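You operate a simulated robot arm through the tools that you are given. There is no shell and no other tool. Be economical: measure what you need, move in short steps, check, and stop when the job is done.

Carry out the task below with a simulated robot arm. There is one attempt and no reset: what you move stays moved.

TASK
Prime the dispenser, then add the card's volume to the tube in its holder.
Fine: prime with the spout aside, add it in one stroke, spill nothing, swing the spout aside again.
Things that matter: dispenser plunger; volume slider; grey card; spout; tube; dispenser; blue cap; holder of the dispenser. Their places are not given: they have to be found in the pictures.

It is judged by the outcome, as a careful person would: the job done as asked, and still so three seconds after it is handed in. It fails if anything else is knocked over, pushed out of place, dropped, spilled or broken.

THE ROBOT
A 7-joint arm with a two-finger parallel gripper, fixed in place. Base frame: the origin is at the foot of the arm, x ahead of it, y to its left, z up; the work surface is at about z = 0.76. Lengths are in m, angles in degrees, forces in N, time in s.
With the tool pointing down near the work surface it reaches from about 0.3 to 0.7 m from the base axis. Its first joint turns from -66.0 to 66.0 degrees. Payload 1.57 kg.
Tool frame: the origin (TCP) lies between the finger pads and is the grasp point; the fingertips stand 0.03 m ahead of it; z points along the fingers, y is the line along which they close. The gripper opens to 0.11 m. The fingers are 0.024 m wide and 0.012 m thick; the gripper's body (0.048 by 0.112 m) begins 0.078 m behind the TCP.
Orientation is that of the tool frame in the base frame, as a unit quaternion [x, y, z, w]. With the fingers straight down and closing along the base's y, the tool's x points along the base's -x, its y along +y and its z along -z.

THE INTERFACE
- The arm moves only by the tool send_rows. Its argument "motion" is a list of rows, each a list of 6 numbers: the shift along the tool's x, y, z in mm, then the turn, a rotation vector about the tool's x, y, z in degrees. In form: [[x, y, z, rx, ry, rz], ...]. A call has 1 to 12 rows; each row is the pose to reach, as a shift and turn from the pose commanded when the call began, along the tool's axes at that moment. "claw" is the opening, from 0 (shut) to 1 (fully open), set as the call begins (left out, the last holds). A row lasts 0.2 s, in which the tool goes at most 0.05 m and 8.6 degrees; a call with a longer step from one row to the next is refused whole, and so is a gripper value outside its range. A pose out of reach is approached as far as the arm can. The call stops where the force on the tool passes 70 N (or 10 N more than at its start, if that is more) or the arm is blocked; 0.2 s more then pass. The fingers move at their own pace (about 0.108 m/s each) and stop on an object; they squeeze with about 21 N. The grip force told is the motor's: it shows also when the fingers shut on nothing. Time passes only in rows, and 0.2 s behind the last, so rows that repeat a pose let the fingers close. It gives the time, the measured TCP pose, the force on the tool (base axes), the opening and the grip force at its end, in the units of the frame above (readings bear some noise).
- Cameras (640 x 400 px; columns grow to the right, rows downward): "scene" is fixed at [0.1627, -0.4016, 1.414]; the picture's right is [0.71, -0.70, 0.00], its down [-0.45, -0.46, -0.77] and it looks along [0.54, 0.55, -0.64] (base axes); focal length 362 px, centre (320, 200). "wrist" rides on the gripper at [-0.036, 0, -0.08] in the tool frame; the picture's right is [0.00, -1.00, 0.00], its down [0.97, 0.00, -0.24] and it looks along [0.24, 0.00, 0.97] (tool axes); focal length 218 px, centre (320, 200).
- get_image(camera): a new picture of that camera. No time passes.
- measure_at(camera, pixels): there is no depth. For up to 12 entries [column, row, z] of the newest picture of that camera ("zoom" is the newest enlarged one), the place [x, y] in the base frame at which the ray of that pixel passes the height z, good to about 0.002 m, but the place of the scene camera against the robot may be out by one fixed shift of up to 0.025 m in any direction. No time passes.
- enlarge(camera, box): a new picture of the part [left, top, right, bottom] of that camera's present view, enlarged. No time passes.
- job_done(): hands the job in; it is judged then, once.

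Work in short steps. Measure before you move; look again where a grasp or a placing could have gone wrong, and mend it. You have 80 turns and 54 pictures in all, the two below and enlarged ones among them. Open the gripper and draw the arm clear of the work before you hand the job in, unless the task says otherwise; then end with one line.

The tools are called after ">>>" by a JSON object that holds its "fn" and its "kwargs". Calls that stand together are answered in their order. send_rows: Moves the arm, as the interface text tells. Its arguments: {"type":"object","properties":{"motion":{"type":"array"},"claw":{"type":"number"}},"required":["motion"]} The other tools are called the same way: get_image (camera) takes a picture; measure_at (camera, pixels) gives the place at which the rays of pixels pass given heights; enlarge (camera, box) takes an enlarged picture of a part of a camera's view; job_done () hands the job in.

At the start:

```text
clock: 0.0
tcp_pos: [0.373, -0.1527, 1.1765]
tool_rot: [0.0, 1.0, 0.0, 0.0]
ft_force: [-0.5, 0.7, -0.2]
grip_width: 0.11
grasp_force: 0.0
```

scene: 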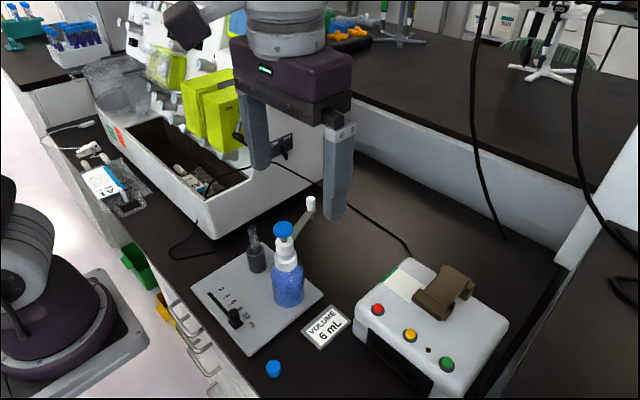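
wrist: 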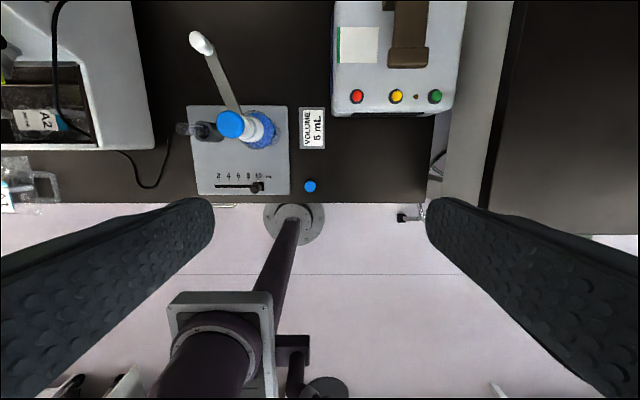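

The card reads "5 mL" or "6 mL", so I enlarge it, together with the dispenser and its slider.

>>> {"fn": "enlarge", "kwargs": {"camera": "wrist", "box": [170, 90, 340, 200]}}

>>> {"fn": "enlarge", "kwargs": {"camera": "scene", "box": [180, 180, 380, 380]}}

```text
3.64 times, centred on (255, 145) of wrist
```

zoom: 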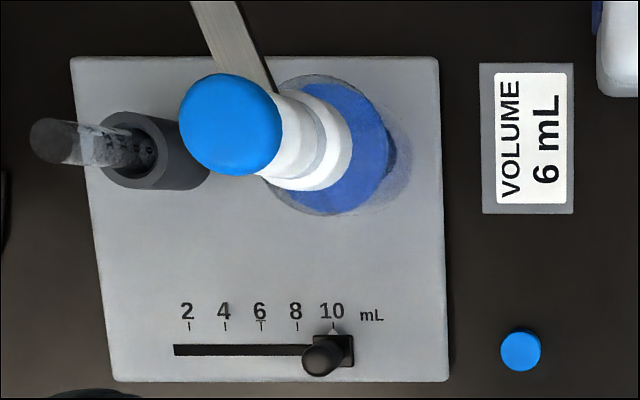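

```text
2.00 times, centred on (280, 280) of scene
```

zoom: 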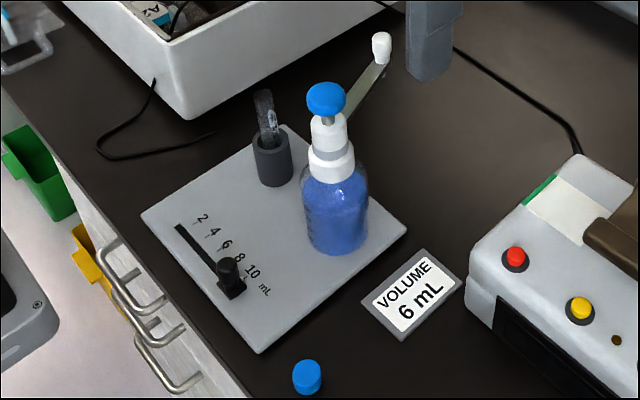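

The card says 6 mL, the slider stands at 10, and the spout points away in +x. I measure these features in both cameras.

>>> {"fn": "get_image", "kwargs": {"camera": "wrist"}}

>>> {"fn": "measure_at", "kwargs": {"camera": "wrist", "pixels": [[310, 186, 0.76], [187, 106, 0.77], [288, 106, 0.77], [197, 194, 0.77], [290, 194, 0.77], [200, 43, 0.9], [200, 43, 0.8], [231, 124, 0.9], [231, 124, 0.98], [257, 188, 0.79], [182, 128, 0.84], [208, 131, 0.8]]}}

>>> {"fn": "measure_at", "kwargs": {"camera": "scene", "pixels": [[273, 369, 0.765], [192, 289, 0.77], [253, 356, 0.77], [323, 294, 0.77], [310, 202, 0.9], [310, 202, 0.8], [283, 230, 0.9], [283, 230, 0.98], [234, 313, 0.79], [252, 228, 0.84], [256, 250, 0.8], [343, 305, 0.76]]}}

```text
49 pictures are left
```

wrist: 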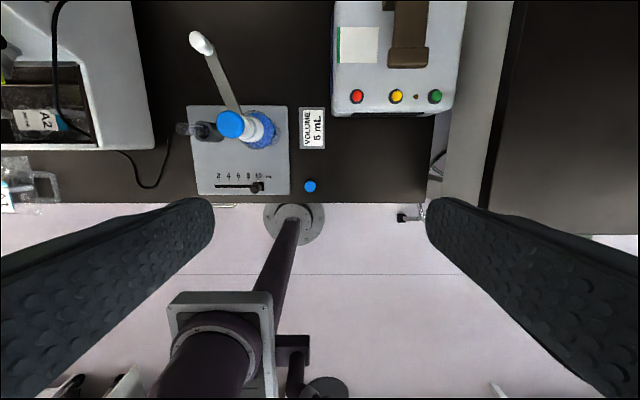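

```text
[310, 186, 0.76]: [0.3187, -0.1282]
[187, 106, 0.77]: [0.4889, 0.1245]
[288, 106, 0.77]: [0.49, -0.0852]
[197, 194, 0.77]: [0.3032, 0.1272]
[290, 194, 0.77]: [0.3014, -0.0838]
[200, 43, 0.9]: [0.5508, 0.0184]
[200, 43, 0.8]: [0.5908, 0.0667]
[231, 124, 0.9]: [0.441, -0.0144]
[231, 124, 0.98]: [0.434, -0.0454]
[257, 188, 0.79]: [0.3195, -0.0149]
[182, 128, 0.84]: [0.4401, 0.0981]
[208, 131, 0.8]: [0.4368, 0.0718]
```

```text
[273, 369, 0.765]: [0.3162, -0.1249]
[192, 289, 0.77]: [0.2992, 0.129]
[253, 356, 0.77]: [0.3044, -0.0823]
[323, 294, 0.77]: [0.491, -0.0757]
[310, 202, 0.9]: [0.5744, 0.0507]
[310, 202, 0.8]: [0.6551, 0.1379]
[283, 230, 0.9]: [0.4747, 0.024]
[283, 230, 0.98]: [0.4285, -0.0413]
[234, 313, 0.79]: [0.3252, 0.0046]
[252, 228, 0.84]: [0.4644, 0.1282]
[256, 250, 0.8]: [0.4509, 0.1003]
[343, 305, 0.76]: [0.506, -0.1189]
```

The plunger top is near (0.433,-0.043,0.98). I move the wrist camera over the plate to get the heights of the spout and tube by parallax.

>>> {"fn": "send_rows", "kwargs": {"motion": [[0, 40, 0, 0, 0, 0], [0, 80, 0, 0, 0, 0], [0, 120, 0, 0, 0, 0], [0, 160, 0, 0, 0, 0], [0, 200, 0, 0, 0, 0], [0, 200, 0, 0, 0, 0]], "claw": 0}}

>>> {"fn": "get_image", "kwargs": {"camera": "wrist"}}

>>> {"fn": "enlarge", "kwargs": {"camera": "wrist", "box": [270, 20, 470, 200]}}

>>> {"fn": "enlarge", "kwargs": {"camera": "scene", "box": [220, 180, 340, 280]}}

```text
clock: 1.4
tcp_pos: [0.3723, 0.0458, 1.1767]
tool_rot: [0.001, 1.0, 0.0, 0.0]
ft_force: [-0.4, 0.3, 0.0]
grip_width: 0.0
grasp_force: 20.5
```

```text
48 pictures are left
```

wrist: 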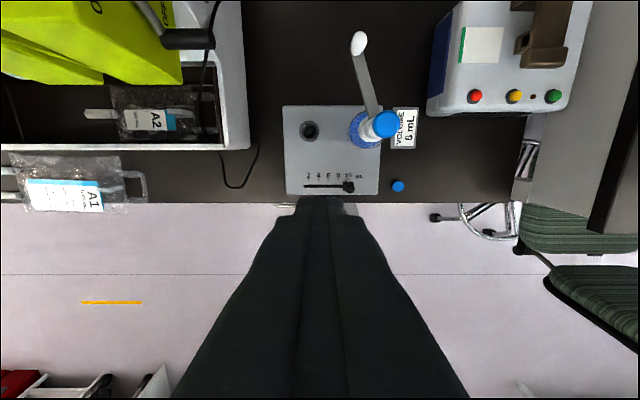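

```text
2.22 times, centred on (370, 110) of wrist
```

zoom: 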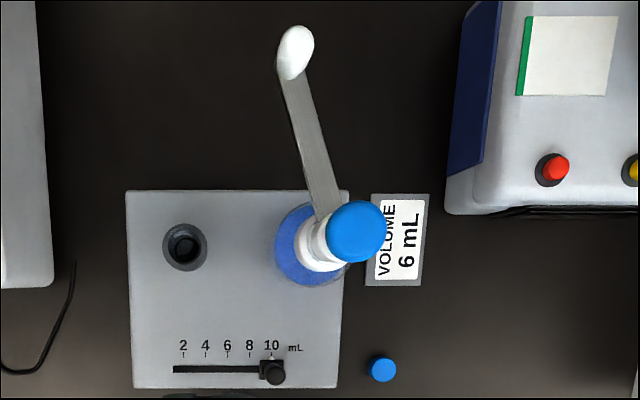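

```text
4.00 times, centred on (280, 230) of scene
```

zoom: 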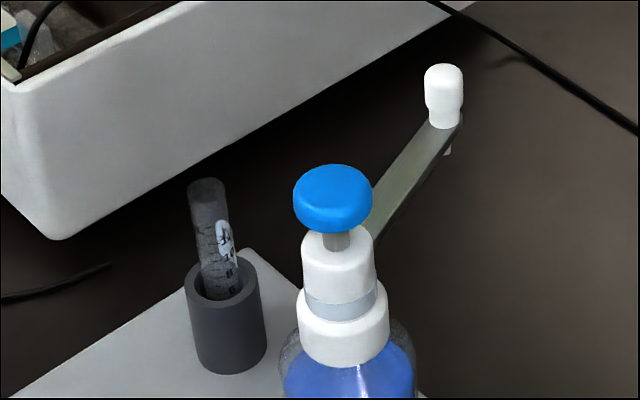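

The spout is a bar with a white knob on its end and a small outlet beneath. I measure these points in the new views.

>>> {"fn": "measure_at", "kwargs": {"camera": "wrist", "pixels": [[360, 36, 0.95], [360, 36, 0.97], [357, 53, 0.93], [387, 124, 0.98], [310, 129, 0.8], [310, 129, 0.82], [310, 132, 0.775], [349, 187, 0.79], [349, 187, 0.8]]}}

>>> {"fn": "measure_at", "kwargs": {"camera": "zoom", "pixels": [[443, 68, 0.95], [443, 68, 0.97], [444, 125, 0.93], [332, 180, 0.98], [225, 275, 0.82], [225, 275, 0.8], [207, 186, 0.86], [207, 186, 0.88], [449, 152, 0.91], [332, 170, 0.98]]}}

```text
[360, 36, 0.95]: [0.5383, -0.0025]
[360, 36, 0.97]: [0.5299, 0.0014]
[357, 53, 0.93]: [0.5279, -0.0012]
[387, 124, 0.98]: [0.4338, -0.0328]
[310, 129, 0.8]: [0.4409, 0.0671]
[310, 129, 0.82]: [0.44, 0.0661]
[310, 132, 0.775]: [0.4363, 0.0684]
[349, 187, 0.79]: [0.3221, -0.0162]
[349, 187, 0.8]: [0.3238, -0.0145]
```

```text
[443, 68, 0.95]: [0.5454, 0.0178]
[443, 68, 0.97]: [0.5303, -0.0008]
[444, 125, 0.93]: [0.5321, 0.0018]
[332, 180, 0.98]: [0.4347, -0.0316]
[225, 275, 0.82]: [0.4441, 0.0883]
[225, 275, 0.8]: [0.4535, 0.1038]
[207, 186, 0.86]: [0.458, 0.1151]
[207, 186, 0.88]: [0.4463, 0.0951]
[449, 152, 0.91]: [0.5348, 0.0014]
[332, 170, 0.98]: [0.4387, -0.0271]
```

Triangulation gives the plunger cap at about (0.435,-0.038) with its top near 0.97, the knob at (0.537,-0.003) with z from 0.935 to 0.965, and the tube at (0.439,0.067). I move the closed fingers to above the plunger.

>>> {"fn": "send_rows", "kwargs": {"motion": [[-30, -40, 0, 0, 0, 0], [-62.7, -82.8, 0, 0, 0, 0], [-62.7, -82.8, 45, 0, 0, 0], [-62.7, -82.8, 90, 0, 0, 0], [-62.7, -82.8, 135, 0, 0, 0], [-62.7, -82.8, 135, 0, 0, 0]], "claw": 0}}

>>> {"fn": "enlarge", "kwargs": {"camera": "scene", "box": [220, 170, 340, 270]}}

>>> {"fn": "get_image", "kwargs": {"camera": "wrist"}}

```text
refused: row 2 steps farther than a row can; nothing moved
```

```text
4.00 times, centred on (280, 220) of scene
```

zoom: 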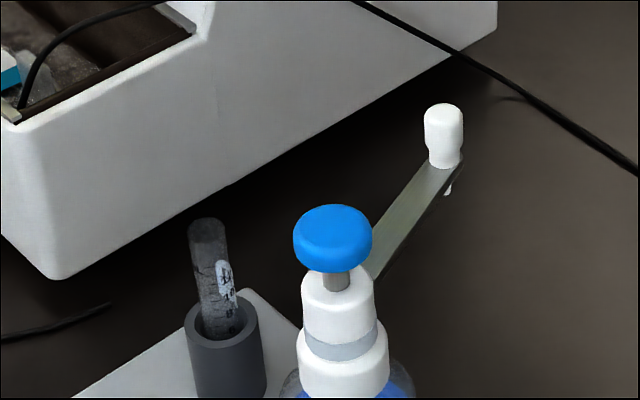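

```text
44 pictures are left
```

wrist: 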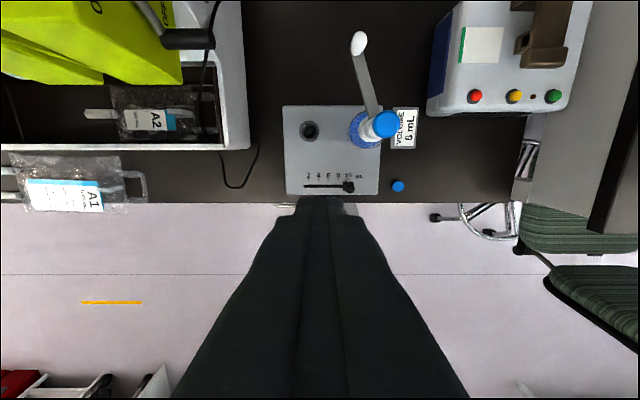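

One step was too long, so nothing moved. I send it again in smaller steps.

>>> {"fn": "send_rows", "kwargs": {"motion": [[-25, -33, 0, 0, 0, 0], [-50, -66, 0, 0, 0, 0], [-62.7, -82.8, 0, 0, 0, 0], [-62.7, -82.8, 45, 0, 0, 0], [-62.7, -82.8, 90, 0, 0, 0], [-62.7, -82.8, 135, 0, 0, 0], [-62.7, -82.8, 135, 0, 0, 0]], "claw": 0}}

>>> {"fn": "enlarge", "kwargs": {"camera": "scene", "box": [220, 170, 340, 270]}}

>>> {"fn": "get_image", "kwargs": {"camera": "wrist"}}

```text
clock: 3.0
tcp_pos: [0.4372, -0.0346, 1.0392]
tool_rot: [0.0, 1.0, 0.001, 0.0]
ft_force: [-0.3, -0.1, 0.4]
grip_width: 0.0
grasp_force: 20.9
```

```text
4.00 times, centred on (280, 220) of scene
```

zoom: 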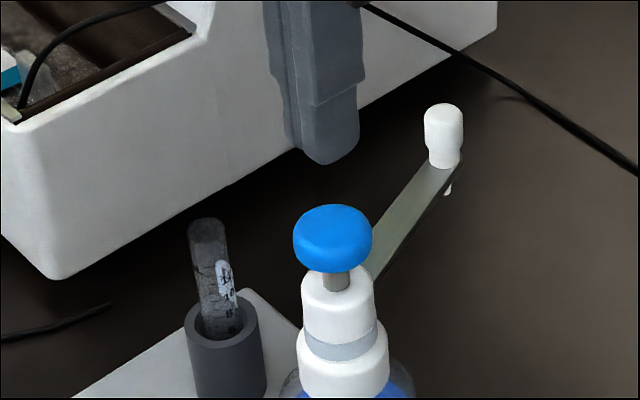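

```text
42 pictures are left
```

wrist: 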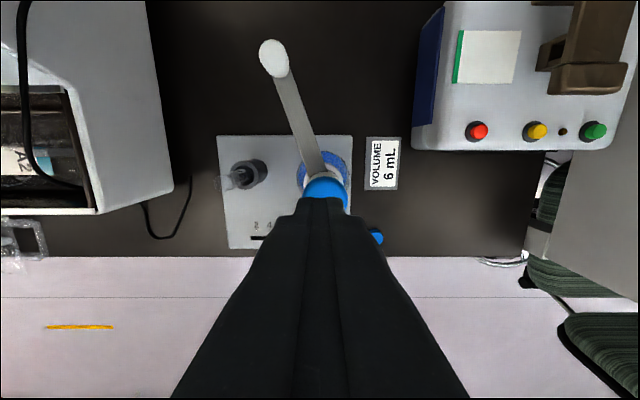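

The fingers sit over the cap about 3 mm off in y, with tips at z 1.009. I correct that and descend until contact.

>>> {"fn": "send_rows", "kwargs": {"motion": [[1, -3, 10, 0, 0, 0], [1, -3, 20, 0, 0, 0], [1, -3, 30, 0, 0, 0], [1, -3, 34, 0, 0, 0], [1, -3, 38, 0, 0, 0], [1, -3, 42, 0, 0, 0]]}}

>>> {"fn": "enlarge", "kwargs": {"camera": "scene", "box": [220, 170, 340, 270]}}

```text
clock: 4.4
tcp_pos: [0.4352, -0.038, 0.9996]
tool_rot: [0.0, 1.0, -0.001, 0.0]
ft_force: [0.1, 0.6, 2.3]
grip_width: 0.0001
grasp_force: 20.9
```

```text
4.00 times, centred on (280, 220) of scene
```

zoom: 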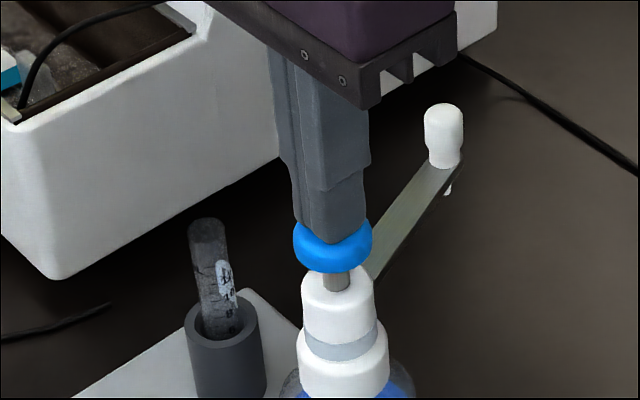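

The tips touch the cap at z≈0.97 with 2.3 N. I press the priming stroke gradually with the spout aside.

>>> {"fn": "send_rows", "kwargs": {"motion": [[0, 0, 3, 0, 0, 0], [0, 0, 6, 0, 0, 0], [0, 0, 9, 0, 0, 0], [0, 0, 12, 0, 0, 0]]}}

>>> {"fn": "enlarge", "kwargs": {"camera": "scene", "box": [220, 170, 340, 270]}}

```text
clock: 5.4
tcp_pos: [0.4346, -0.0374, 0.9867]
tool_rot: [-0.001, 1.0, 0.0, 0.0]
ft_force: [1.4, 1.1, 4.1]
grip_width: 0.0
grasp_force: 21.2
```

```text
4.00 times, centred on (280, 220) of scene
```

zoom: 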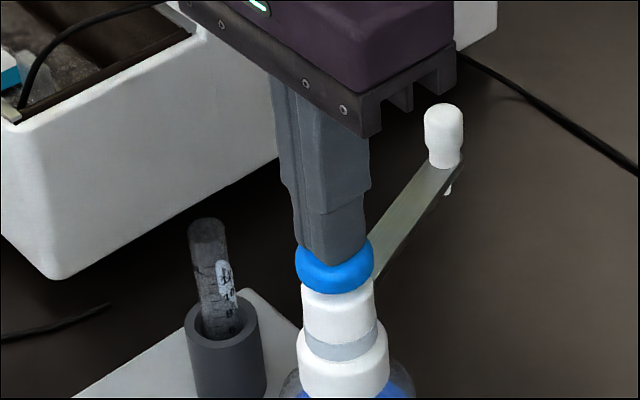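

The cap is nearly at the collar at 4 N, so I go on to the stop.

>>> {"fn": "send_rows", "kwargs": {"motion": [[0, 0, 2, 0, 0, 0], [0, 0, 4, 0, 0, 0], [0, 0, 6, 0, 0, 0]]}}

>>> {"fn": "enlarge", "kwargs": {"camera": "scene", "box": [220, 170, 340, 270]}}

```text
clock: 6.2
tcp_pos: [0.4344, -0.0381, 0.9804]
tool_rot: [0.0, 1.0, -0.001, 0.0]
ft_force: [-0.6, -1.0, 5.1]
grip_width: 0.0
grasp_force: 20.3
```

```text
4.00 times, centred on (280, 220) of scene
```

zoom: 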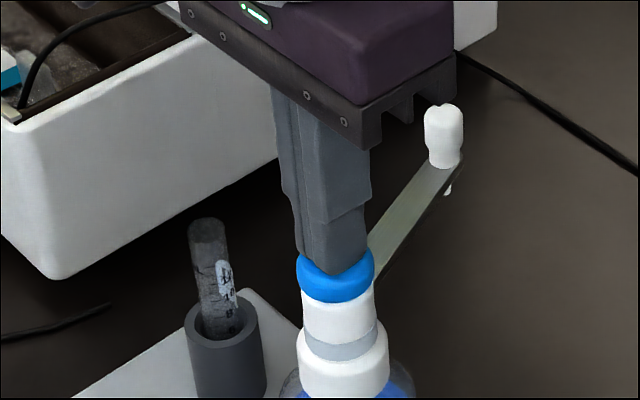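

It is still travelling (5 N), so I continue to the hard stop.

>>> {"fn": "send_rows", "kwargs": {"motion": [[0, 0, 2, 0, 0, 0], [0, 0, 4, 0, 0, 0], [0, 0, 6, 0, 0, 0], [0, 0, 6, 0, 0, 0]]}}

>>> {"fn": "enlarge", "kwargs": {"camera": "scene", "box": [220, 170, 340, 270]}}

```text
clock: 7.2
tcp_pos: [0.4338, -0.0381, 0.9748]
tool_rot: [0.0, 1.0, 0.0, 0.0]
ft_force: [3.5, -1.8, 6.0]
grip_width: 0.0003
grasp_force: 21.2
```

```text
4.00 times, centred on (280, 220) of scene
```

zoom: 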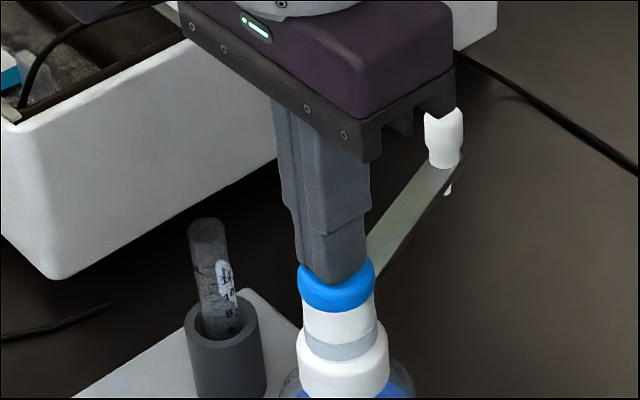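

Force still grows along the spring line, with no stop after about 25 mm. I continue in small steps.

>>> {"fn": "send_rows", "kwargs": {"motion": [[0, 0, 1.5, 0, 0, 0], [0, 0, 3, 0, 0, 0], [0, 0, 4.5, 0, 0, 0], [0, 0, 6, 0, 0, 0], [0, 0, 6, 0, 0, 0]]}}

>>> {"fn": "enlarge", "kwargs": {"camera": "scene", "box": [220, 170, 340, 270]}}

```text
clock: 8.4
tcp_pos: [0.4347, -0.0376, 0.9698]
tool_rot: [0.0, 1.0, -0.001, 0.001]
ft_force: [-7.0, 6.0, 54.2]
grip_width: 0.0001
grasp_force: 20.7
```

```text
4.00 times, centred on (280, 220) of scene
```

zoom: 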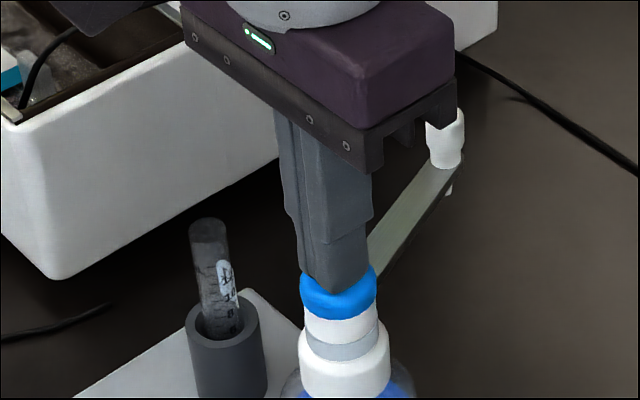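

I hit the stop at TCP z≈0.970 (54 N), a stroke of about 30 mm. I release upward and look.

>>> {"fn": "send_rows", "kwargs": {"motion": [[0, 0, -5, 0, 0, 0], [0, 0, -10, 0, 0, 0], [0, 0, -15, 0, 0, 0], [0, 0, -20, 0, 0, 0], [0, 0, -25, 0, 0, 0], [0, 0, -30, 0, 0, 0], [0, 0, -40, 0, 0, 0], [0, 0, -70, 0, 0, 0], [0, 0, -110, 0, 0, 0]]}}

>>> {"fn": "enlarge", "kwargs": {"camera": "scene", "box": [180, 170, 380, 370]}}

>>> {"fn": "get_image", "kwargs": {"camera": "wrist"}}

```text
clock: 10.4
tcp_pos: [0.4338, -0.0382, 1.0768]
tool_rot: [0.0, 1.0, 0.0, 0.001]
ft_force: [-0.2, 0.0, -0.8]
grip_width: 0.0001
grasp_force: 21.1
```

```text
2.00 times, centred on (280, 270) of scene
```

zoom: 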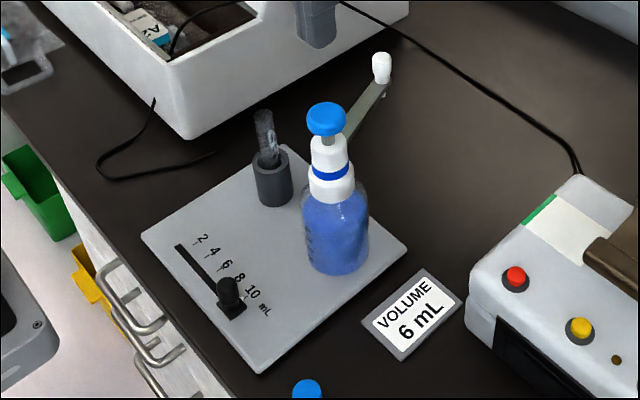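

```text
35 pictures are left
```

wrist: 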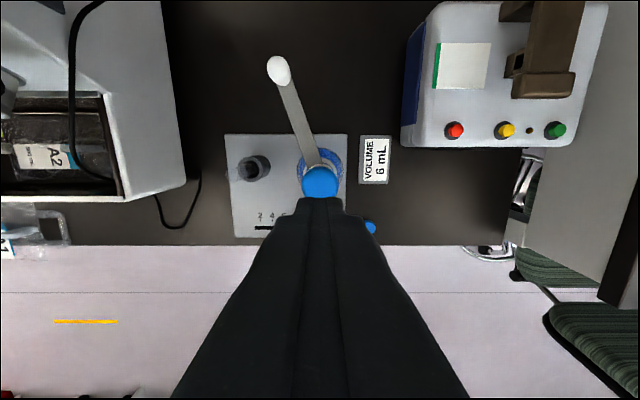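

The collar band turned from grey to blue, so the dispenser is primed and nothing has spilled. Next I go over the slider for a close look.

>>> {"fn": "send_rows", "kwargs": {"motion": [[40, 12, 0, 0, 0, 0], [80, 25, 0, 0, 0, 0], [119, 38, 0, 0, 0, 0], [119, 38, 45, 0, 0, 0], [119, 38, 90, 0, 0, 0], [119, 38, 127, 0, 0, 0], [119, 38, 127, 0, 0, 0]], "claw": 0.4}}

>>> {"fn": "enlarge", "kwargs": {"camera": "wrist", "box": [220, 80, 420, 220]}}

```text
clock: 12.0
tcp_pos: [0.3152, -0.0019, 0.9524]
tool_rot: [0.001, 1.0, -0.001, 0.0]
ft_force: [-0.5, -0.6, -0.1]
grip_width: 0.0441
grasp_force: 0.0
```

```text
2.86 times, centred on (320, 150) of wrist
```

zoom: 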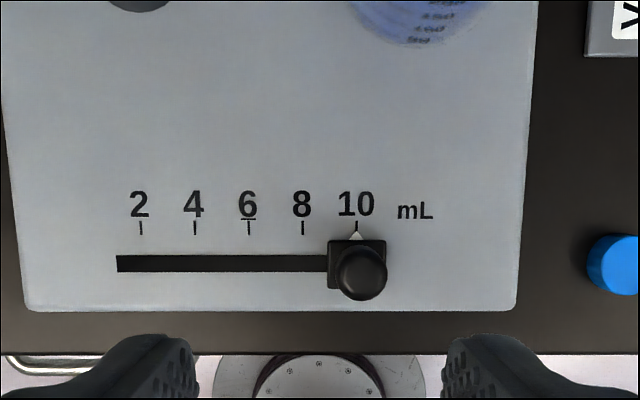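

The pointer is at 10 and the ticks are clear, so I measure them.

>>> {"fn": "measure_at", "kwargs": {"camera": "zoom", "pixels": [[356, 228, 0.772], [249, 228, 0.772], [141, 228, 0.772], [356, 263, 0.772], [356, 263, 0.785], [361, 272, 0.81], [361, 272, 0.8], [24, 307, 0.77], [516, 307, 0.77]]}}

>>> {"fn": "enlarge", "kwargs": {"camera": "scene", "box": [190, 270, 270, 350]}}

```text
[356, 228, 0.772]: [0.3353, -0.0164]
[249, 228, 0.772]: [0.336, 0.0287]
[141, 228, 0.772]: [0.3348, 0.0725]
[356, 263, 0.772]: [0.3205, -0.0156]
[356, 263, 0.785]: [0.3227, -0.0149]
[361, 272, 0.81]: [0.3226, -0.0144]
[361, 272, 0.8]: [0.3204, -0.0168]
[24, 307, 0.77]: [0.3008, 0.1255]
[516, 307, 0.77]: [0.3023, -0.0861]
```

```text
5.00 times, centred on (230, 310) of scene
```

zoom: 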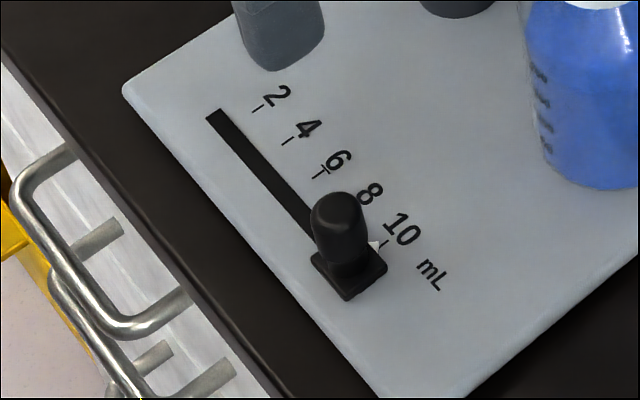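

The knob is at (0.3215,-0.0155) and needs to go +44.6 mm in y. I straddle it with tips at about z 0.793 and close.

>>> {"fn": "send_rows", "kwargs": {"motion": [[-6.3, -13.7, 0, 0, 0, 0], [-6.3, -13.7, 45, 0, 0, 0], [-6.3, -13.7, 90, 0, 0, 0], [-6.3, -13.7, 115, 0, 0, 0], [-6.3, -13.7, 129, 0, 0, 0], [-6.3, -13.7, 129, 0, 0, 0]]}}

>>> {"fn": "enlarge", "kwargs": {"camera": "scene", "box": [190, 260, 290, 350]}}

```text
clock: 13.4
tcp_pos: [0.3206, -0.0128, 0.8227]
tool_rot: [-0.001, 1.0, -0.001, -0.001]
ft_force: [0.8, -1.0, -0.6]
grip_width: 0.0438
grasp_force: 0.0
```

```text
4.44 times, centred on (240, 305) of scene
```

zoom: 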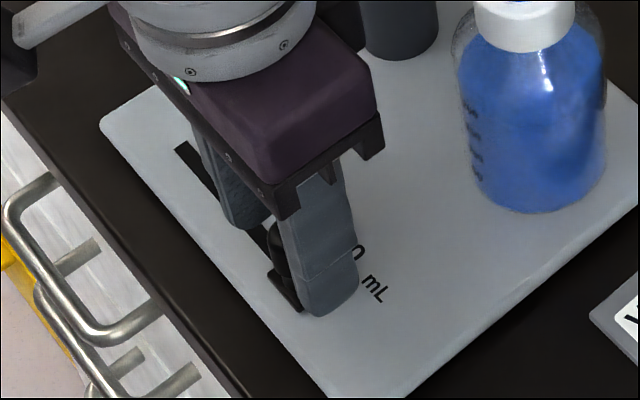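

The fingers straddle the knob, so I close on it.

>>> {"fn": "send_rows", "kwargs": {"motion": [[0, 0, 0, 0, 0, 0], [0, 0, 0, 0, 0, 0], [0, 0, 0, 0, 0, 0]], "claw": 0}}

```text
clock: 14.2
tcp_pos: [0.322, -0.0135, 0.8225]
tool_rot: [0.0, 1.0, 0.0, 0.0]
ft_force: [0.2, -2.1, -0.4]
grip_width: 0.0179
grasp_force: 21.0
```

It is gripped at 18 mm wide. I slide +y by 44.5 mm.

>>> {"fn": "send_rows", "kwargs": {"motion": [[0, 10, 0, 0, 0, 0], [0, 20, 0, 0, 0, 0], [0, 30, 0, 0, 0, 0], [0, 38, 0, 0, 0, 0], [0, 44.5, 0, 0, 0, 0], [0, 44.5, 0, 0, 0, 0]]}}

>>> {"fn": "enlarge", "kwargs": {"camera": "wrist", "box": [270, 60, 370, 200]}}

```text
clock: 15.6
tcp_pos: [0.3219, 0.0307, 0.8236]
tool_rot: [0.0, 1.0, 0.0, 0.0]
ft_force: [2.7, -1.5, 0.0]
grip_width: 0.0181
grasp_force: 21.2
```

```text
2.86 times, centred on (320, 130) of wrist
```

zoom: 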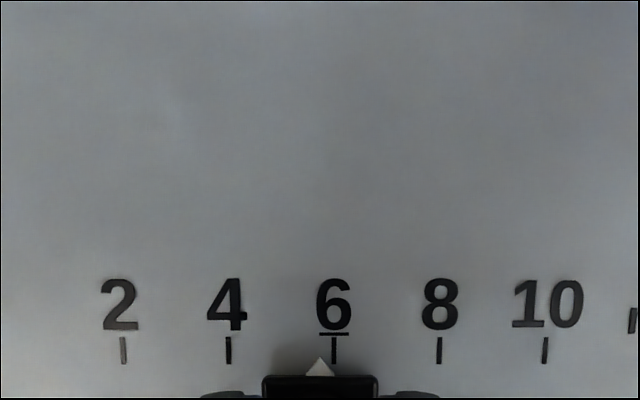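

The pointer (319) is 15 px past the 6 tick (334), about 3.1 mm, so I move back by that much.

>>> {"fn": "send_rows", "kwargs": {"motion": [[0, -1.5, 0, 0, 0, 0], [0, -3.1, 0, 0, 0, 0], [0, -3.1, 0, 0, 0, 0]]}}

>>> {"fn": "enlarge", "kwargs": {"camera": "wrist", "box": [270, 130, 370, 200]}}

```text
clock: 16.4
tcp_pos: [0.3197, 0.0279, 0.8231]
tool_rot: [-0.001, 1.0, 0.0, -0.001]
ft_force: [-3.4, 0.4, -0.2]
grip_width: 0.018
grasp_force: 21.3
```

```text
5.71 times, centred on (320, 165) of wrist
```

zoom: 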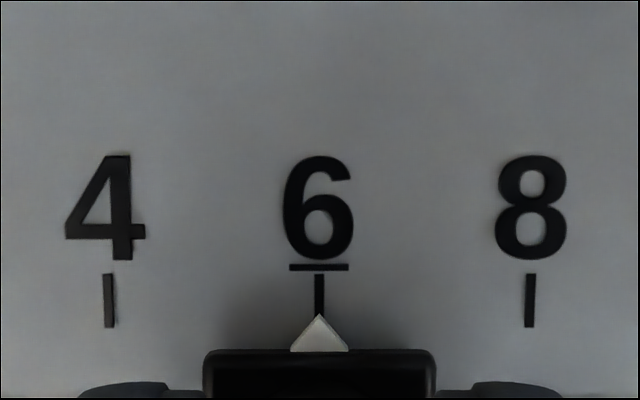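

The pointer is exactly on 6. I open and lift off.

>>> {"fn": "send_rows", "kwargs": {"motion": [[0, 0, 0, 0, 0, 0], [0, 0, 0, 0, 0, 0], [0, 0, -40, 0, 0, 0], [0, 0, -85, 0, 0, 0], [0, 0, -130, 0, 0, 0], [0, 0, -175, 0, 0, 0], [0, 0, -220, 0, 0, 0], [0, 0, -260, 0, 0, 0], [0, 0, -260, 0, 0, 0]], "claw": 0.4}}

>>> {"fn": "enlarge", "kwargs": {"camera": "wrist", "box": [220, 80, 420, 220]}}

>>> {"fn": "get_image", "kwargs": {"camera": "wrist"}}

```text
clock: 18.4
tcp_pos: [0.3237, 0.026, 1.081]
tool_rot: [0.001, 1.0, -0.001, 0.0]
ft_force: [-0.6, 0.0, 0.7]
grip_width: 0.0442
grasp_force: 0.1
```

```text
2.86 times, centred on (320, 150) of wrist
```

zoom: 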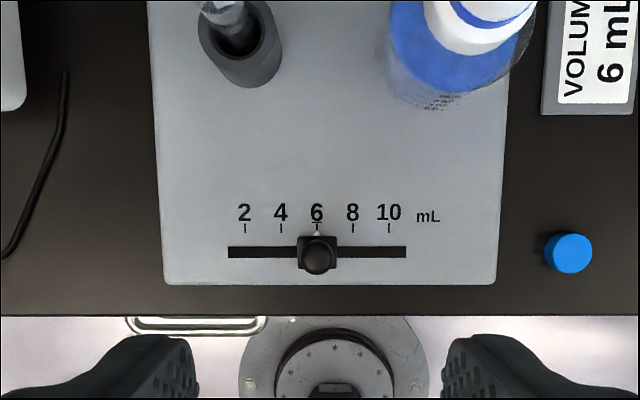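

```text
28 pictures are left
```

wrist: 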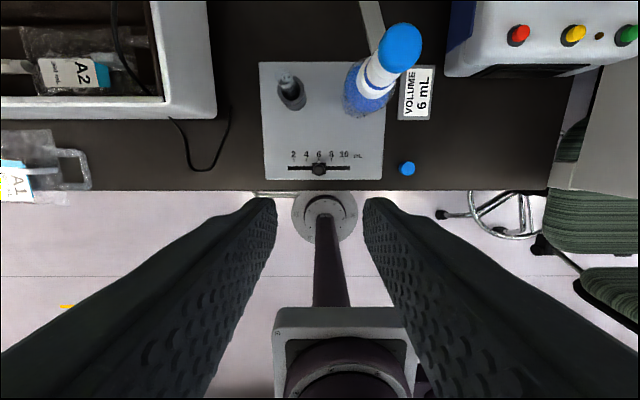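

The slider stays on 6. Next I go above the tube for a precise rim position, keeping the plunger to the right.

>>> {"fn": "send_rows", "kwargs": {"motion": [[-35, 15, 0, 0, 0, 0], [-70, 30, 0, 0, 0, 0], [-100, 40, 0, 0, 0, 0], [-100, 40, 0, 0, 0, 0]]}}

>>> {"fn": "get_image", "kwargs": {"camera": "wrist"}}

>>> {"fn": "enlarge", "kwargs": {"camera": "wrist", "box": [260, 30, 460, 210]}}

```text
clock: 19.4
tcp_pos: [0.4222, 0.0663, 1.0818]
tool_rot: [0.0, 1.0, 0.0, 0.0]
ft_force: [0.2, 1.3, 0.1]
grip_width: 0.0442
grasp_force: 0.0
```

```text
27 pictures are left
```

wrist: 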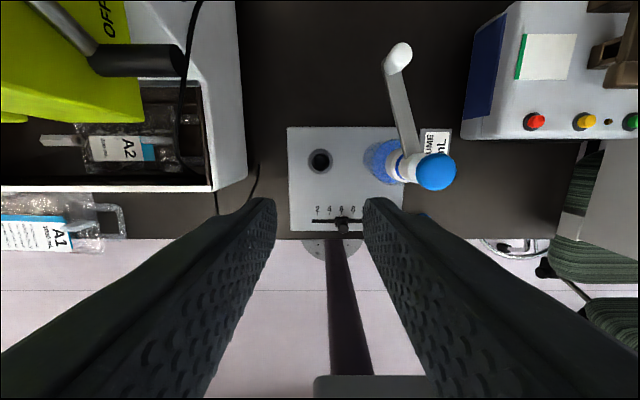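

```text
2.22 times, centred on (360, 120) of wrist
```

zoom: 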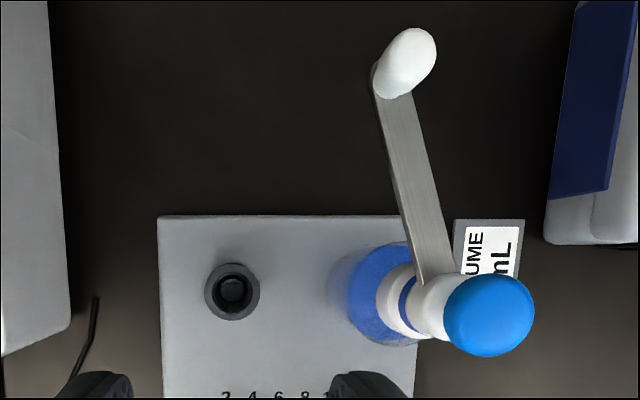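

>>> {"fn": "measure_at", "kwargs": {"camera": "zoom", "pixels": [[232, 291, 0.82], [232, 291, 0.9], [232, 291, 0.78], [393, 92, 0.93], [393, 92, 0.935], [405, 62, 0.95], [410, 52, 0.965], [489, 317, 0.965]]}}

>>> {"fn": "measure_at", "kwargs": {"camera": "scene", "pixels": [[310, 200, 0.95]]}}

```text
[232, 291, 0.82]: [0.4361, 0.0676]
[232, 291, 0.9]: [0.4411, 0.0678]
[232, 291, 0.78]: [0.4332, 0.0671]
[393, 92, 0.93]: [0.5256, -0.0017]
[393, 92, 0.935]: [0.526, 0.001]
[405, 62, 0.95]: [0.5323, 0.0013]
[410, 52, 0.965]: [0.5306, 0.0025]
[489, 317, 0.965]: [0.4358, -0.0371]
```

```text
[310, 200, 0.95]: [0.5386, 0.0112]
```

I take the knob at (0.531,0.001), the pivot at (0.435,-0.0375), radius 0.103 at 22°, and the tube at 89°. I go above the knob with the tool turned 22° so the fingers close tangentially.

>>> {"fn": "send_rows", "kwargs": {"motion": [[-36, -22, 0, 0, 0, -7.3], [-72, -44, 0, 0, 0, -14.6], [-109, -66, 0, 0, 0, -22], [-109, -66, 40, 0, 0, -22], [-109, -66, 60, 0, 0, -22], [-109, -66, 60, 0, 0, -22]], "claw": 0.5}}

>>> {"fn": "get_image", "kwargs": {"camera": "wrist"}}

>>> {"fn": "enlarge", "kwargs": {"camera": "scene", "box": [240, 140, 360, 240]}}

```text
clock: 20.8
tcp_pos: [0.5311, 0.0027, 1.0206]
tool_rot: [-0.191, 0.982, 0.0, 0.0]
ft_force: [0.3, 0.1, -0.1]
grip_width: 0.0548
grasp_force: 0.1
```

```text
25 pictures are left
```

wrist: 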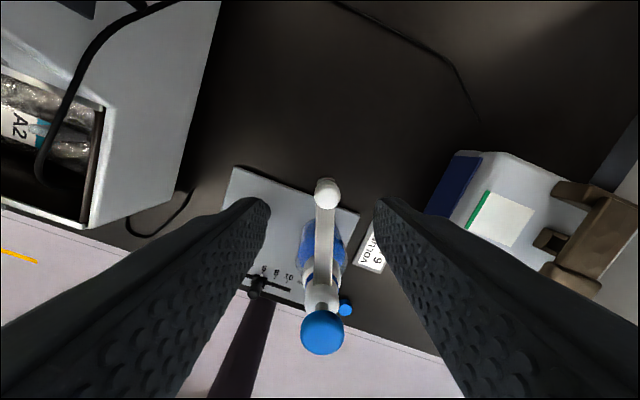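

```text
4.00 times, centred on (300, 190) of scene
```

zoom: 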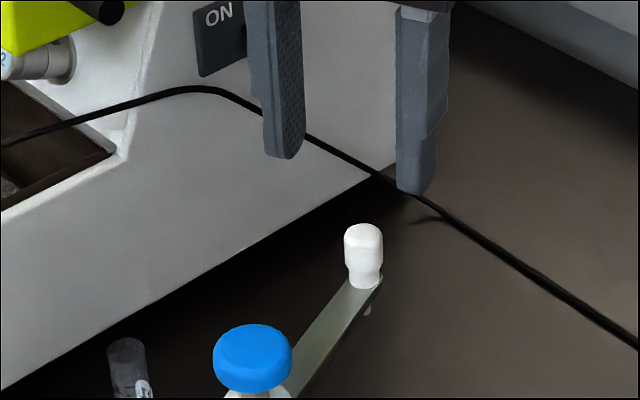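

Radially I am well aligned, but the knob top (327,190) sits a few mm to the right. I measure it.

>>> {"fn": "measure_at", "kwargs": {"camera": "wrist", "pixels": [[327, 189, 0.965], [325, 205, 0.94], [322, 333, 0.965]]}}

```text
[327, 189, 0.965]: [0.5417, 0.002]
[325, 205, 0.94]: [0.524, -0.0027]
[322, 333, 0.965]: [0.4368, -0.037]
```

The knob axis is about (0.534,0.0), so I shift slightly, descend to TCP z≈0.972, then close.

>>> {"fn": "send_rows", "kwargs": {"motion": [[-1, -2.8, 10, 0, 0, 0], [-1, -2.8, 25, 0, 0, 0], [-1, -2.8, 40, 0, 0, 0], [-1, -2.8, 50, 0, 0, 0], [-1, -2.8, 50, 0, 0, 0]]}}

>>> {"fn": "enlarge", "kwargs": {"camera": "scene", "box": [240, 140, 360, 240]}}

```text
clock: 22.0
tcp_pos: [0.5324, -0.0014, 0.9713]
tool_rot: [-0.192, 0.981, 0.0, 0.0]
ft_force: [-0.3, -0.3, -1.0]
grip_width: 0.0549
grasp_force: 0.0
```

```text
4.00 times, centred on (300, 190) of scene
```

zoom: 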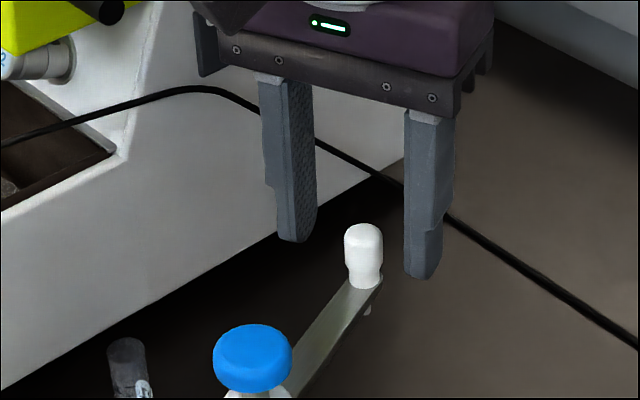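

The finger tips bracket the knob (midpoint 360,258 against knob 363,255). I close.

>>> {"fn": "send_rows", "kwargs": {"motion": [[0, 0, 0, 0, 0, 0], [0, 0, 0, 0, 0, 0], [0, 0, 0, 0, 0, 0]], "claw": 0}}

>>> {"fn": "enlarge", "kwargs": {"camera": "scene", "box": [240, 140, 360, 240]}}

```text
clock: 22.8
tcp_pos: [0.5316, -0.0009, 0.9708]
tool_rot: [-0.19, 0.982, 0.0, 0.0]
ft_force: [0.9, 0.7, -1.4]
grip_width: 0.0182
grasp_force: 20.8
```

```text
4.00 times, centred on (300, 190) of scene
```

zoom: 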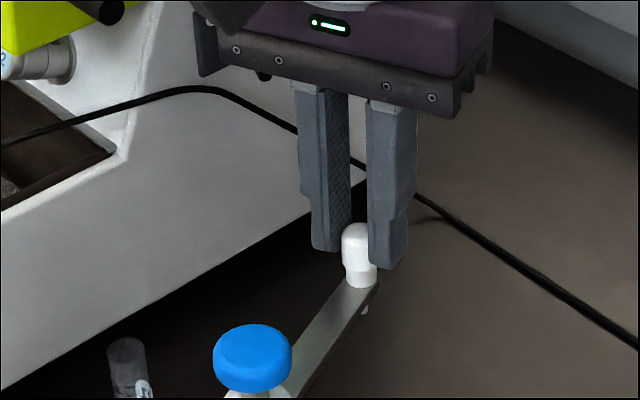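

It is held at 18 mm. I swing it along the arc about the pivot, the first half now with the tool turning along.

>>> {"fn": "send_rows", "kwargs": {"motion": [[0.2, 7.6, 0, 0, 0, -4.2], [0.8, 15.3, 0, 0, 0, -8.5], [3.8, 30.3, 0, 0, 0, -17], [9.0, 44.7, 0, 0, 0, -25.5], [16.3, 58.1, 0, 0, 0, -34], [16.3, 58.1, 0, 0, 0, -34]]}}

>>> {"fn": "enlarge", "kwargs": {"camera": "scene", "box": [220, 140, 340, 240]}}

```text
clock: 24.2
tcp_pos: [0.4946, 0.0474, 0.9724]
tool_rot: [-0.47, 0.882, 0.0, 0.0]
ft_force: [-0.7, 0.0, 0.4]
grip_width: 0.0179
grasp_force: 21.4
```

```text
4.00 times, centred on (280, 190) of scene
```

zoom: 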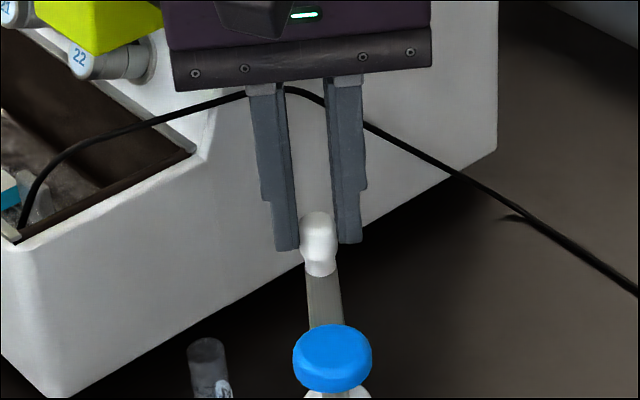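

The spout follows with low forces, so I finish the swing over the tube.

>>> {"fn": "send_rows", "kwargs": {"motion": [[0.2, 7.6, 0, 0, 0, -4.2], [0.8, 15.3, 0, 0, 0, -8.5], [3.8, 30.3, 0, 0, 0, -17], [9.0, 44.7, 0, 0, 0, -25.5], [16.1, 57.8, 0, 0, 0, -33.8], [16.1, 57.8, 0, 0, 0, -33.8]]}}

>>> {"fn": "enlarge", "kwargs": {"camera": "scene", "box": [200, 150, 340, 270]}}

>>> {"fn": "get_image", "kwargs": {"camera": "wrist"}}

```text
clock: 25.6
tcp_pos: [0.4387, 0.067, 0.9726]
tool_rot: [-0.706, 0.708, -0.001, 0.0]
ft_force: [0.3, 0.8, 0.8]
grip_width: 0.0183
grasp_force: 20.9
```

```text
3.33 times, centred on (270, 210) of scene
```

zoom: 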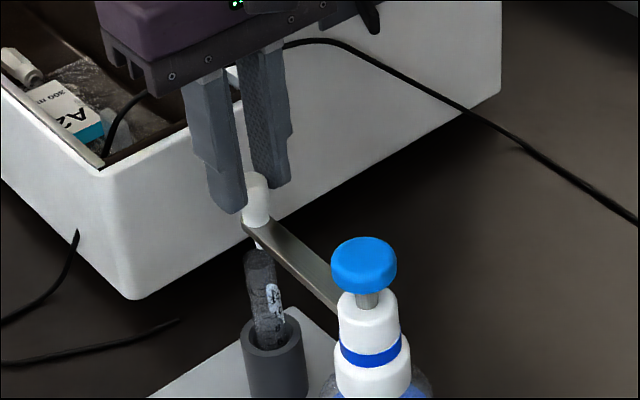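

```text
19 pictures are left
```

wrist: 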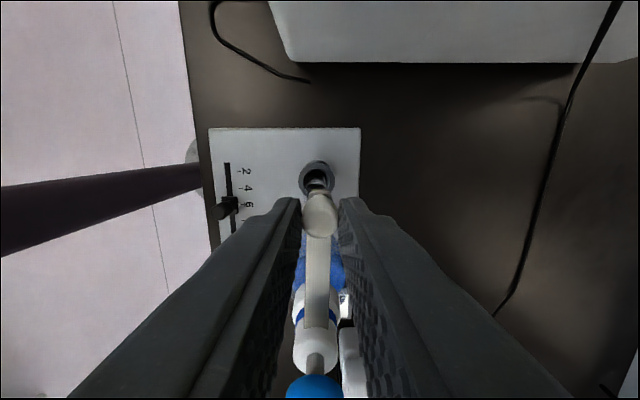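

The outlet (260,245) appears right above the tube rim (259,257). I zoom on the wrist view to check the cross alignment.

>>> {"fn": "enlarge", "kwargs": {"camera": "wrist", "box": [270, 140, 370, 260]}}

>>> {"fn": "enlarge", "kwargs": {"camera": "scene", "box": [230, 190, 290, 240]}}

```text
3.33 times, centred on (320, 200) of wrist
```

zoom: 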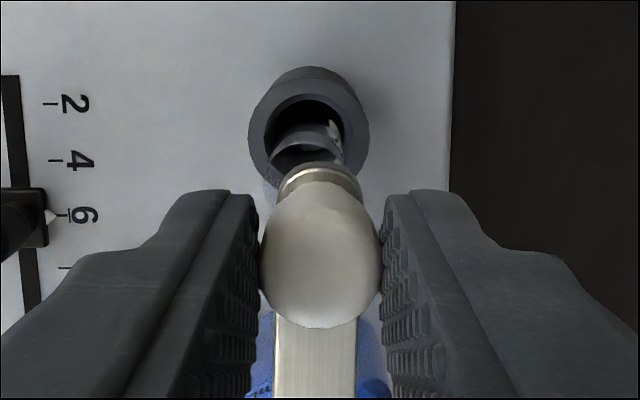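

```text
8.00 times, centred on (260, 215) of scene
```

zoom: 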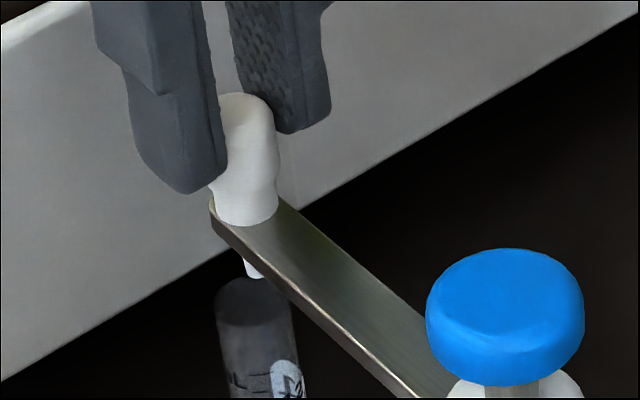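

The rim centre sits about 3 mm towards −x of the outlet in the wrist view, and about 0 in the scene view. I swing about 1.1° further to centre it.

>>> {"fn": "send_rows", "kwargs": {"motion": [[0, 1, 0, 0, 0, -0.6], [0, 2, 0, 0, 0, -1.1], [0, 2, 0, 0, 0, -1.1]]}}

>>> {"fn": "enlarge", "kwargs": {"camera": "wrist", "box": [270, 140, 370, 260]}}

>>> {"fn": "enlarge", "kwargs": {"camera": "scene", "box": [230, 190, 290, 240]}}

```text
clock: 26.4
tcp_pos: [0.4369, 0.0675, 0.973]
tool_rot: [0.713, -0.701, 0.001, 0.0]
ft_force: [0.3, 1.5, 13.2]
grip_width: 0.0179
grasp_force: 21.2
```

```text
3.33 times, centred on (320, 200) of wrist
```

zoom: 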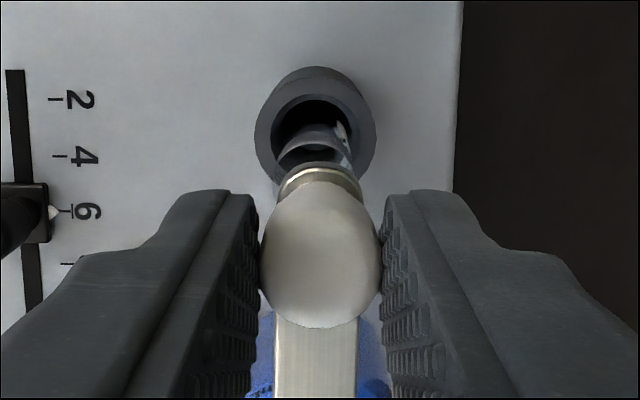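

```text
8.00 times, centred on (260, 215) of scene
```

zoom: 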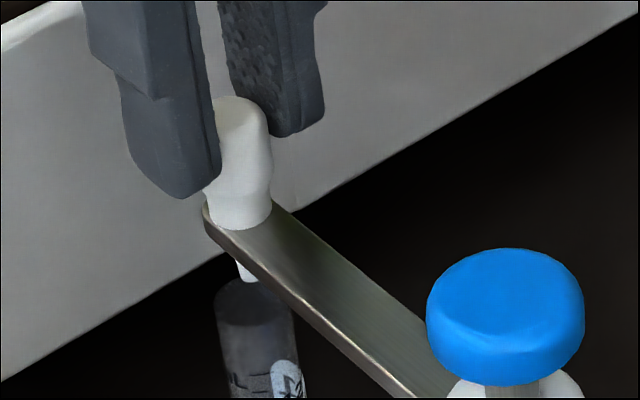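

The outlet is now within about 2 mm of centre in both views. I release and lift away.

>>> {"fn": "send_rows", "kwargs": {"motion": [[0, 0, 0, 0, 0, 0], [0, 0, 0, 0, 0, 0], [0, 0, -20, 0, 0, 0], [0, 0, -55, 0, 0, 0], [0, 0, -90, 0, 0, 0], [0, 0, -90, 0, 0, 0]], "claw": 0.5}}

>>> {"fn": "enlarge", "kwargs": {"camera": "wrist", "box": [250, 120, 390, 260]}}

>>> {"fn": "enlarge", "kwargs": {"camera": "scene", "box": [230, 190, 290, 240]}}

```text
clock: 27.8
tcp_pos: [0.4357, 0.0656, 1.0628]
tool_rot: [0.713, -0.701, 0.0, 0.0]
ft_force: [0.0, 0.9, 0.2]
grip_width: 0.055
grasp_force: 0.2
```

```text
2.86 times, centred on (320, 190) of wrist
```

zoom: 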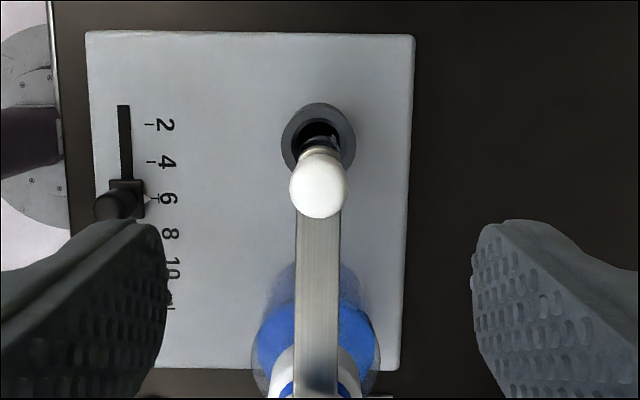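

```text
8.00 times, centred on (260, 215) of scene
```

zoom: 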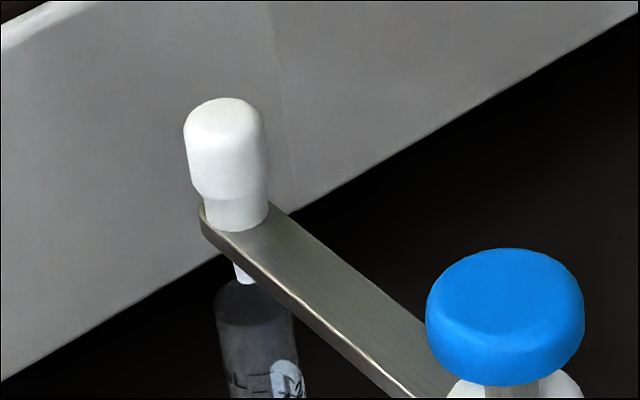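

The spout is lined up with the tube hole. I close the gripper and go above the plunger.

>>> {"fn": "send_rows", "kwargs": {"motion": [[0, 0, 0, 0, 0, 0], [35, 1, 0, 0, 0, 0], [70, 2, 0, 0, 0, 0], [104.5, 2.8, 0, 0, 0, 0], [104.5, 2.8, 40, 0, 0, 0], [104.5, 2.8, 54, 0, 0, 0], [104.5, 2.8, 54, 0, 0, 0]], "claw": 0}}

>>> {"fn": "enlarge", "kwargs": {"camera": "scene", "box": [220, 170, 340, 270]}}

```text
clock: 29.4
tcp_pos: [0.436, -0.038, 1.0079]
tool_rot: [0.713, -0.702, 0.0, 0.001]
ft_force: [-0.7, 0.0, -0.3]
grip_width: 0.0
grasp_force: 21.1
```

```text
4.00 times, centred on (280, 220) of scene
```

zoom: 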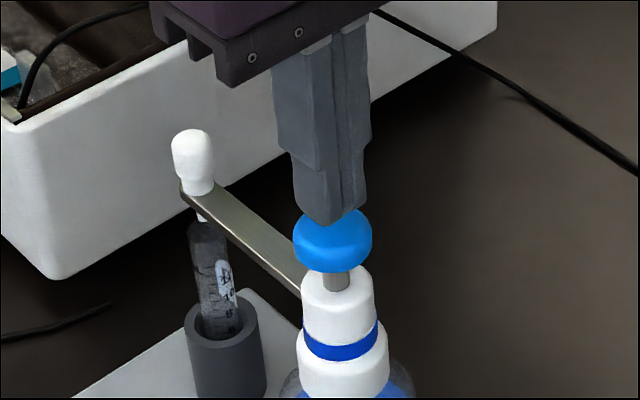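

Positioned well. I press one downward stroke: contact comes at about 8 mm, then small steps.

>>> {"fn": "send_rows", "kwargs": {"motion": [[0, 0, 6, 0, 0, 0], [0, 0, 10, 0, 0, 0], [0, 0, 14, 0, 0, 0], [0, 0, 17, 0, 0, 0], [0, 0, 20, 0, 0, 0], [0, 0, 22, 0, 0, 0], [0, 0, 24, 0, 0, 0], [0, 0, 25.5, 0, 0, 0]]}}

```text
clock: 31.2
tcp_pos: [0.4365, -0.0381, 0.9841]
tool_rot: [0.712, -0.702, 0.0, 0.0]
ft_force: [-1.3, -1.3, 3.8]
grip_width: 0.0
grasp_force: 20.9
```

>>> {"fn": "send_rows", "kwargs": {"motion": [[0, 0, 1.5, 0, 0, 0], [0, 0, 3, 0, 0, 0], [0, 0, 4.5, 0, 0, 0], [0, 0, 4.5, 0, 0, 0]]}}

>>> {"fn": "enlarge", "kwargs": {"camera": "scene", "box": [220, 170, 340, 270]}}

```text
clock: 32.2
tcp_pos: [0.4343, -0.0378, 0.9791]
tool_rot: [0.712, -0.702, 0.0, 0.0]
ft_force: [0.9, 3.0, 5.8]
grip_width: 0.0001
grasp_force: 20.8
```

```text
4.00 times, centred on (280, 220) of scene
```

zoom: 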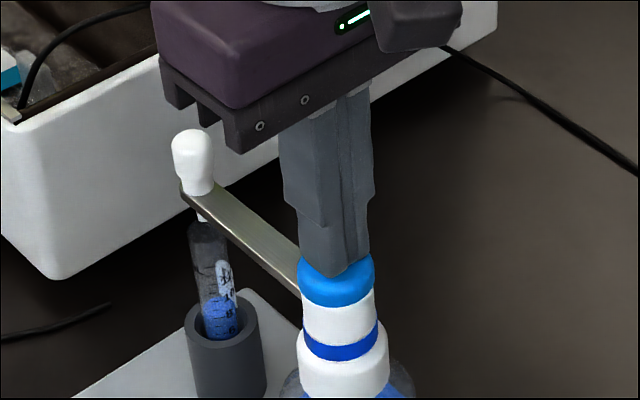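

Blue liquid is in the tube with no spill. I continue down to the stop.

>>> {"fn": "send_rows", "kwargs": {"motion": [[0, 0, 1.5, 0, 0, 0], [0, 0, 3, 0, 0, 0], [0, 0, 4.5, 0, 0, 0], [0, 0, 6, 0, 0, 0], [0, 0, 7.5, 0, 0, 0], [0, 0, 9, 0, 0, 0], [0, 0, 10, 0, 0, 0], [0, 0, 10, 0, 0, 0]]}}

>>> {"fn": "enlarge", "kwargs": {"camera": "scene", "box": [220, 170, 340, 270]}}

```text
clock: 34.0
tcp_pos: [0.4347, -0.0387, 0.9681]
tool_rot: [0.713, -0.701, 0.001, -0.001]
ft_force: [-5.3, -2.3, 56.8]
grip_width: 0.0
grasp_force: 21.3
```

```text
4.00 times, centred on (280, 220) of scene
```

zoom: 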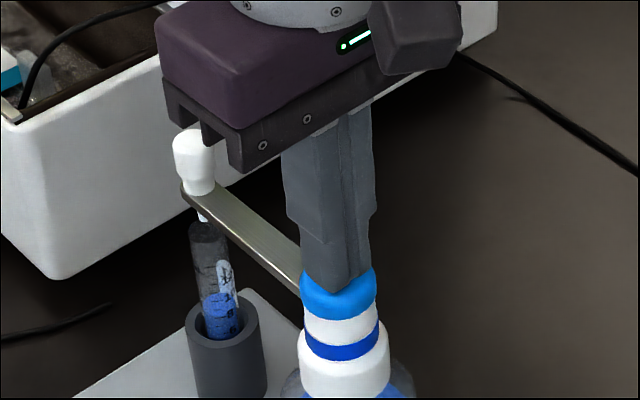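

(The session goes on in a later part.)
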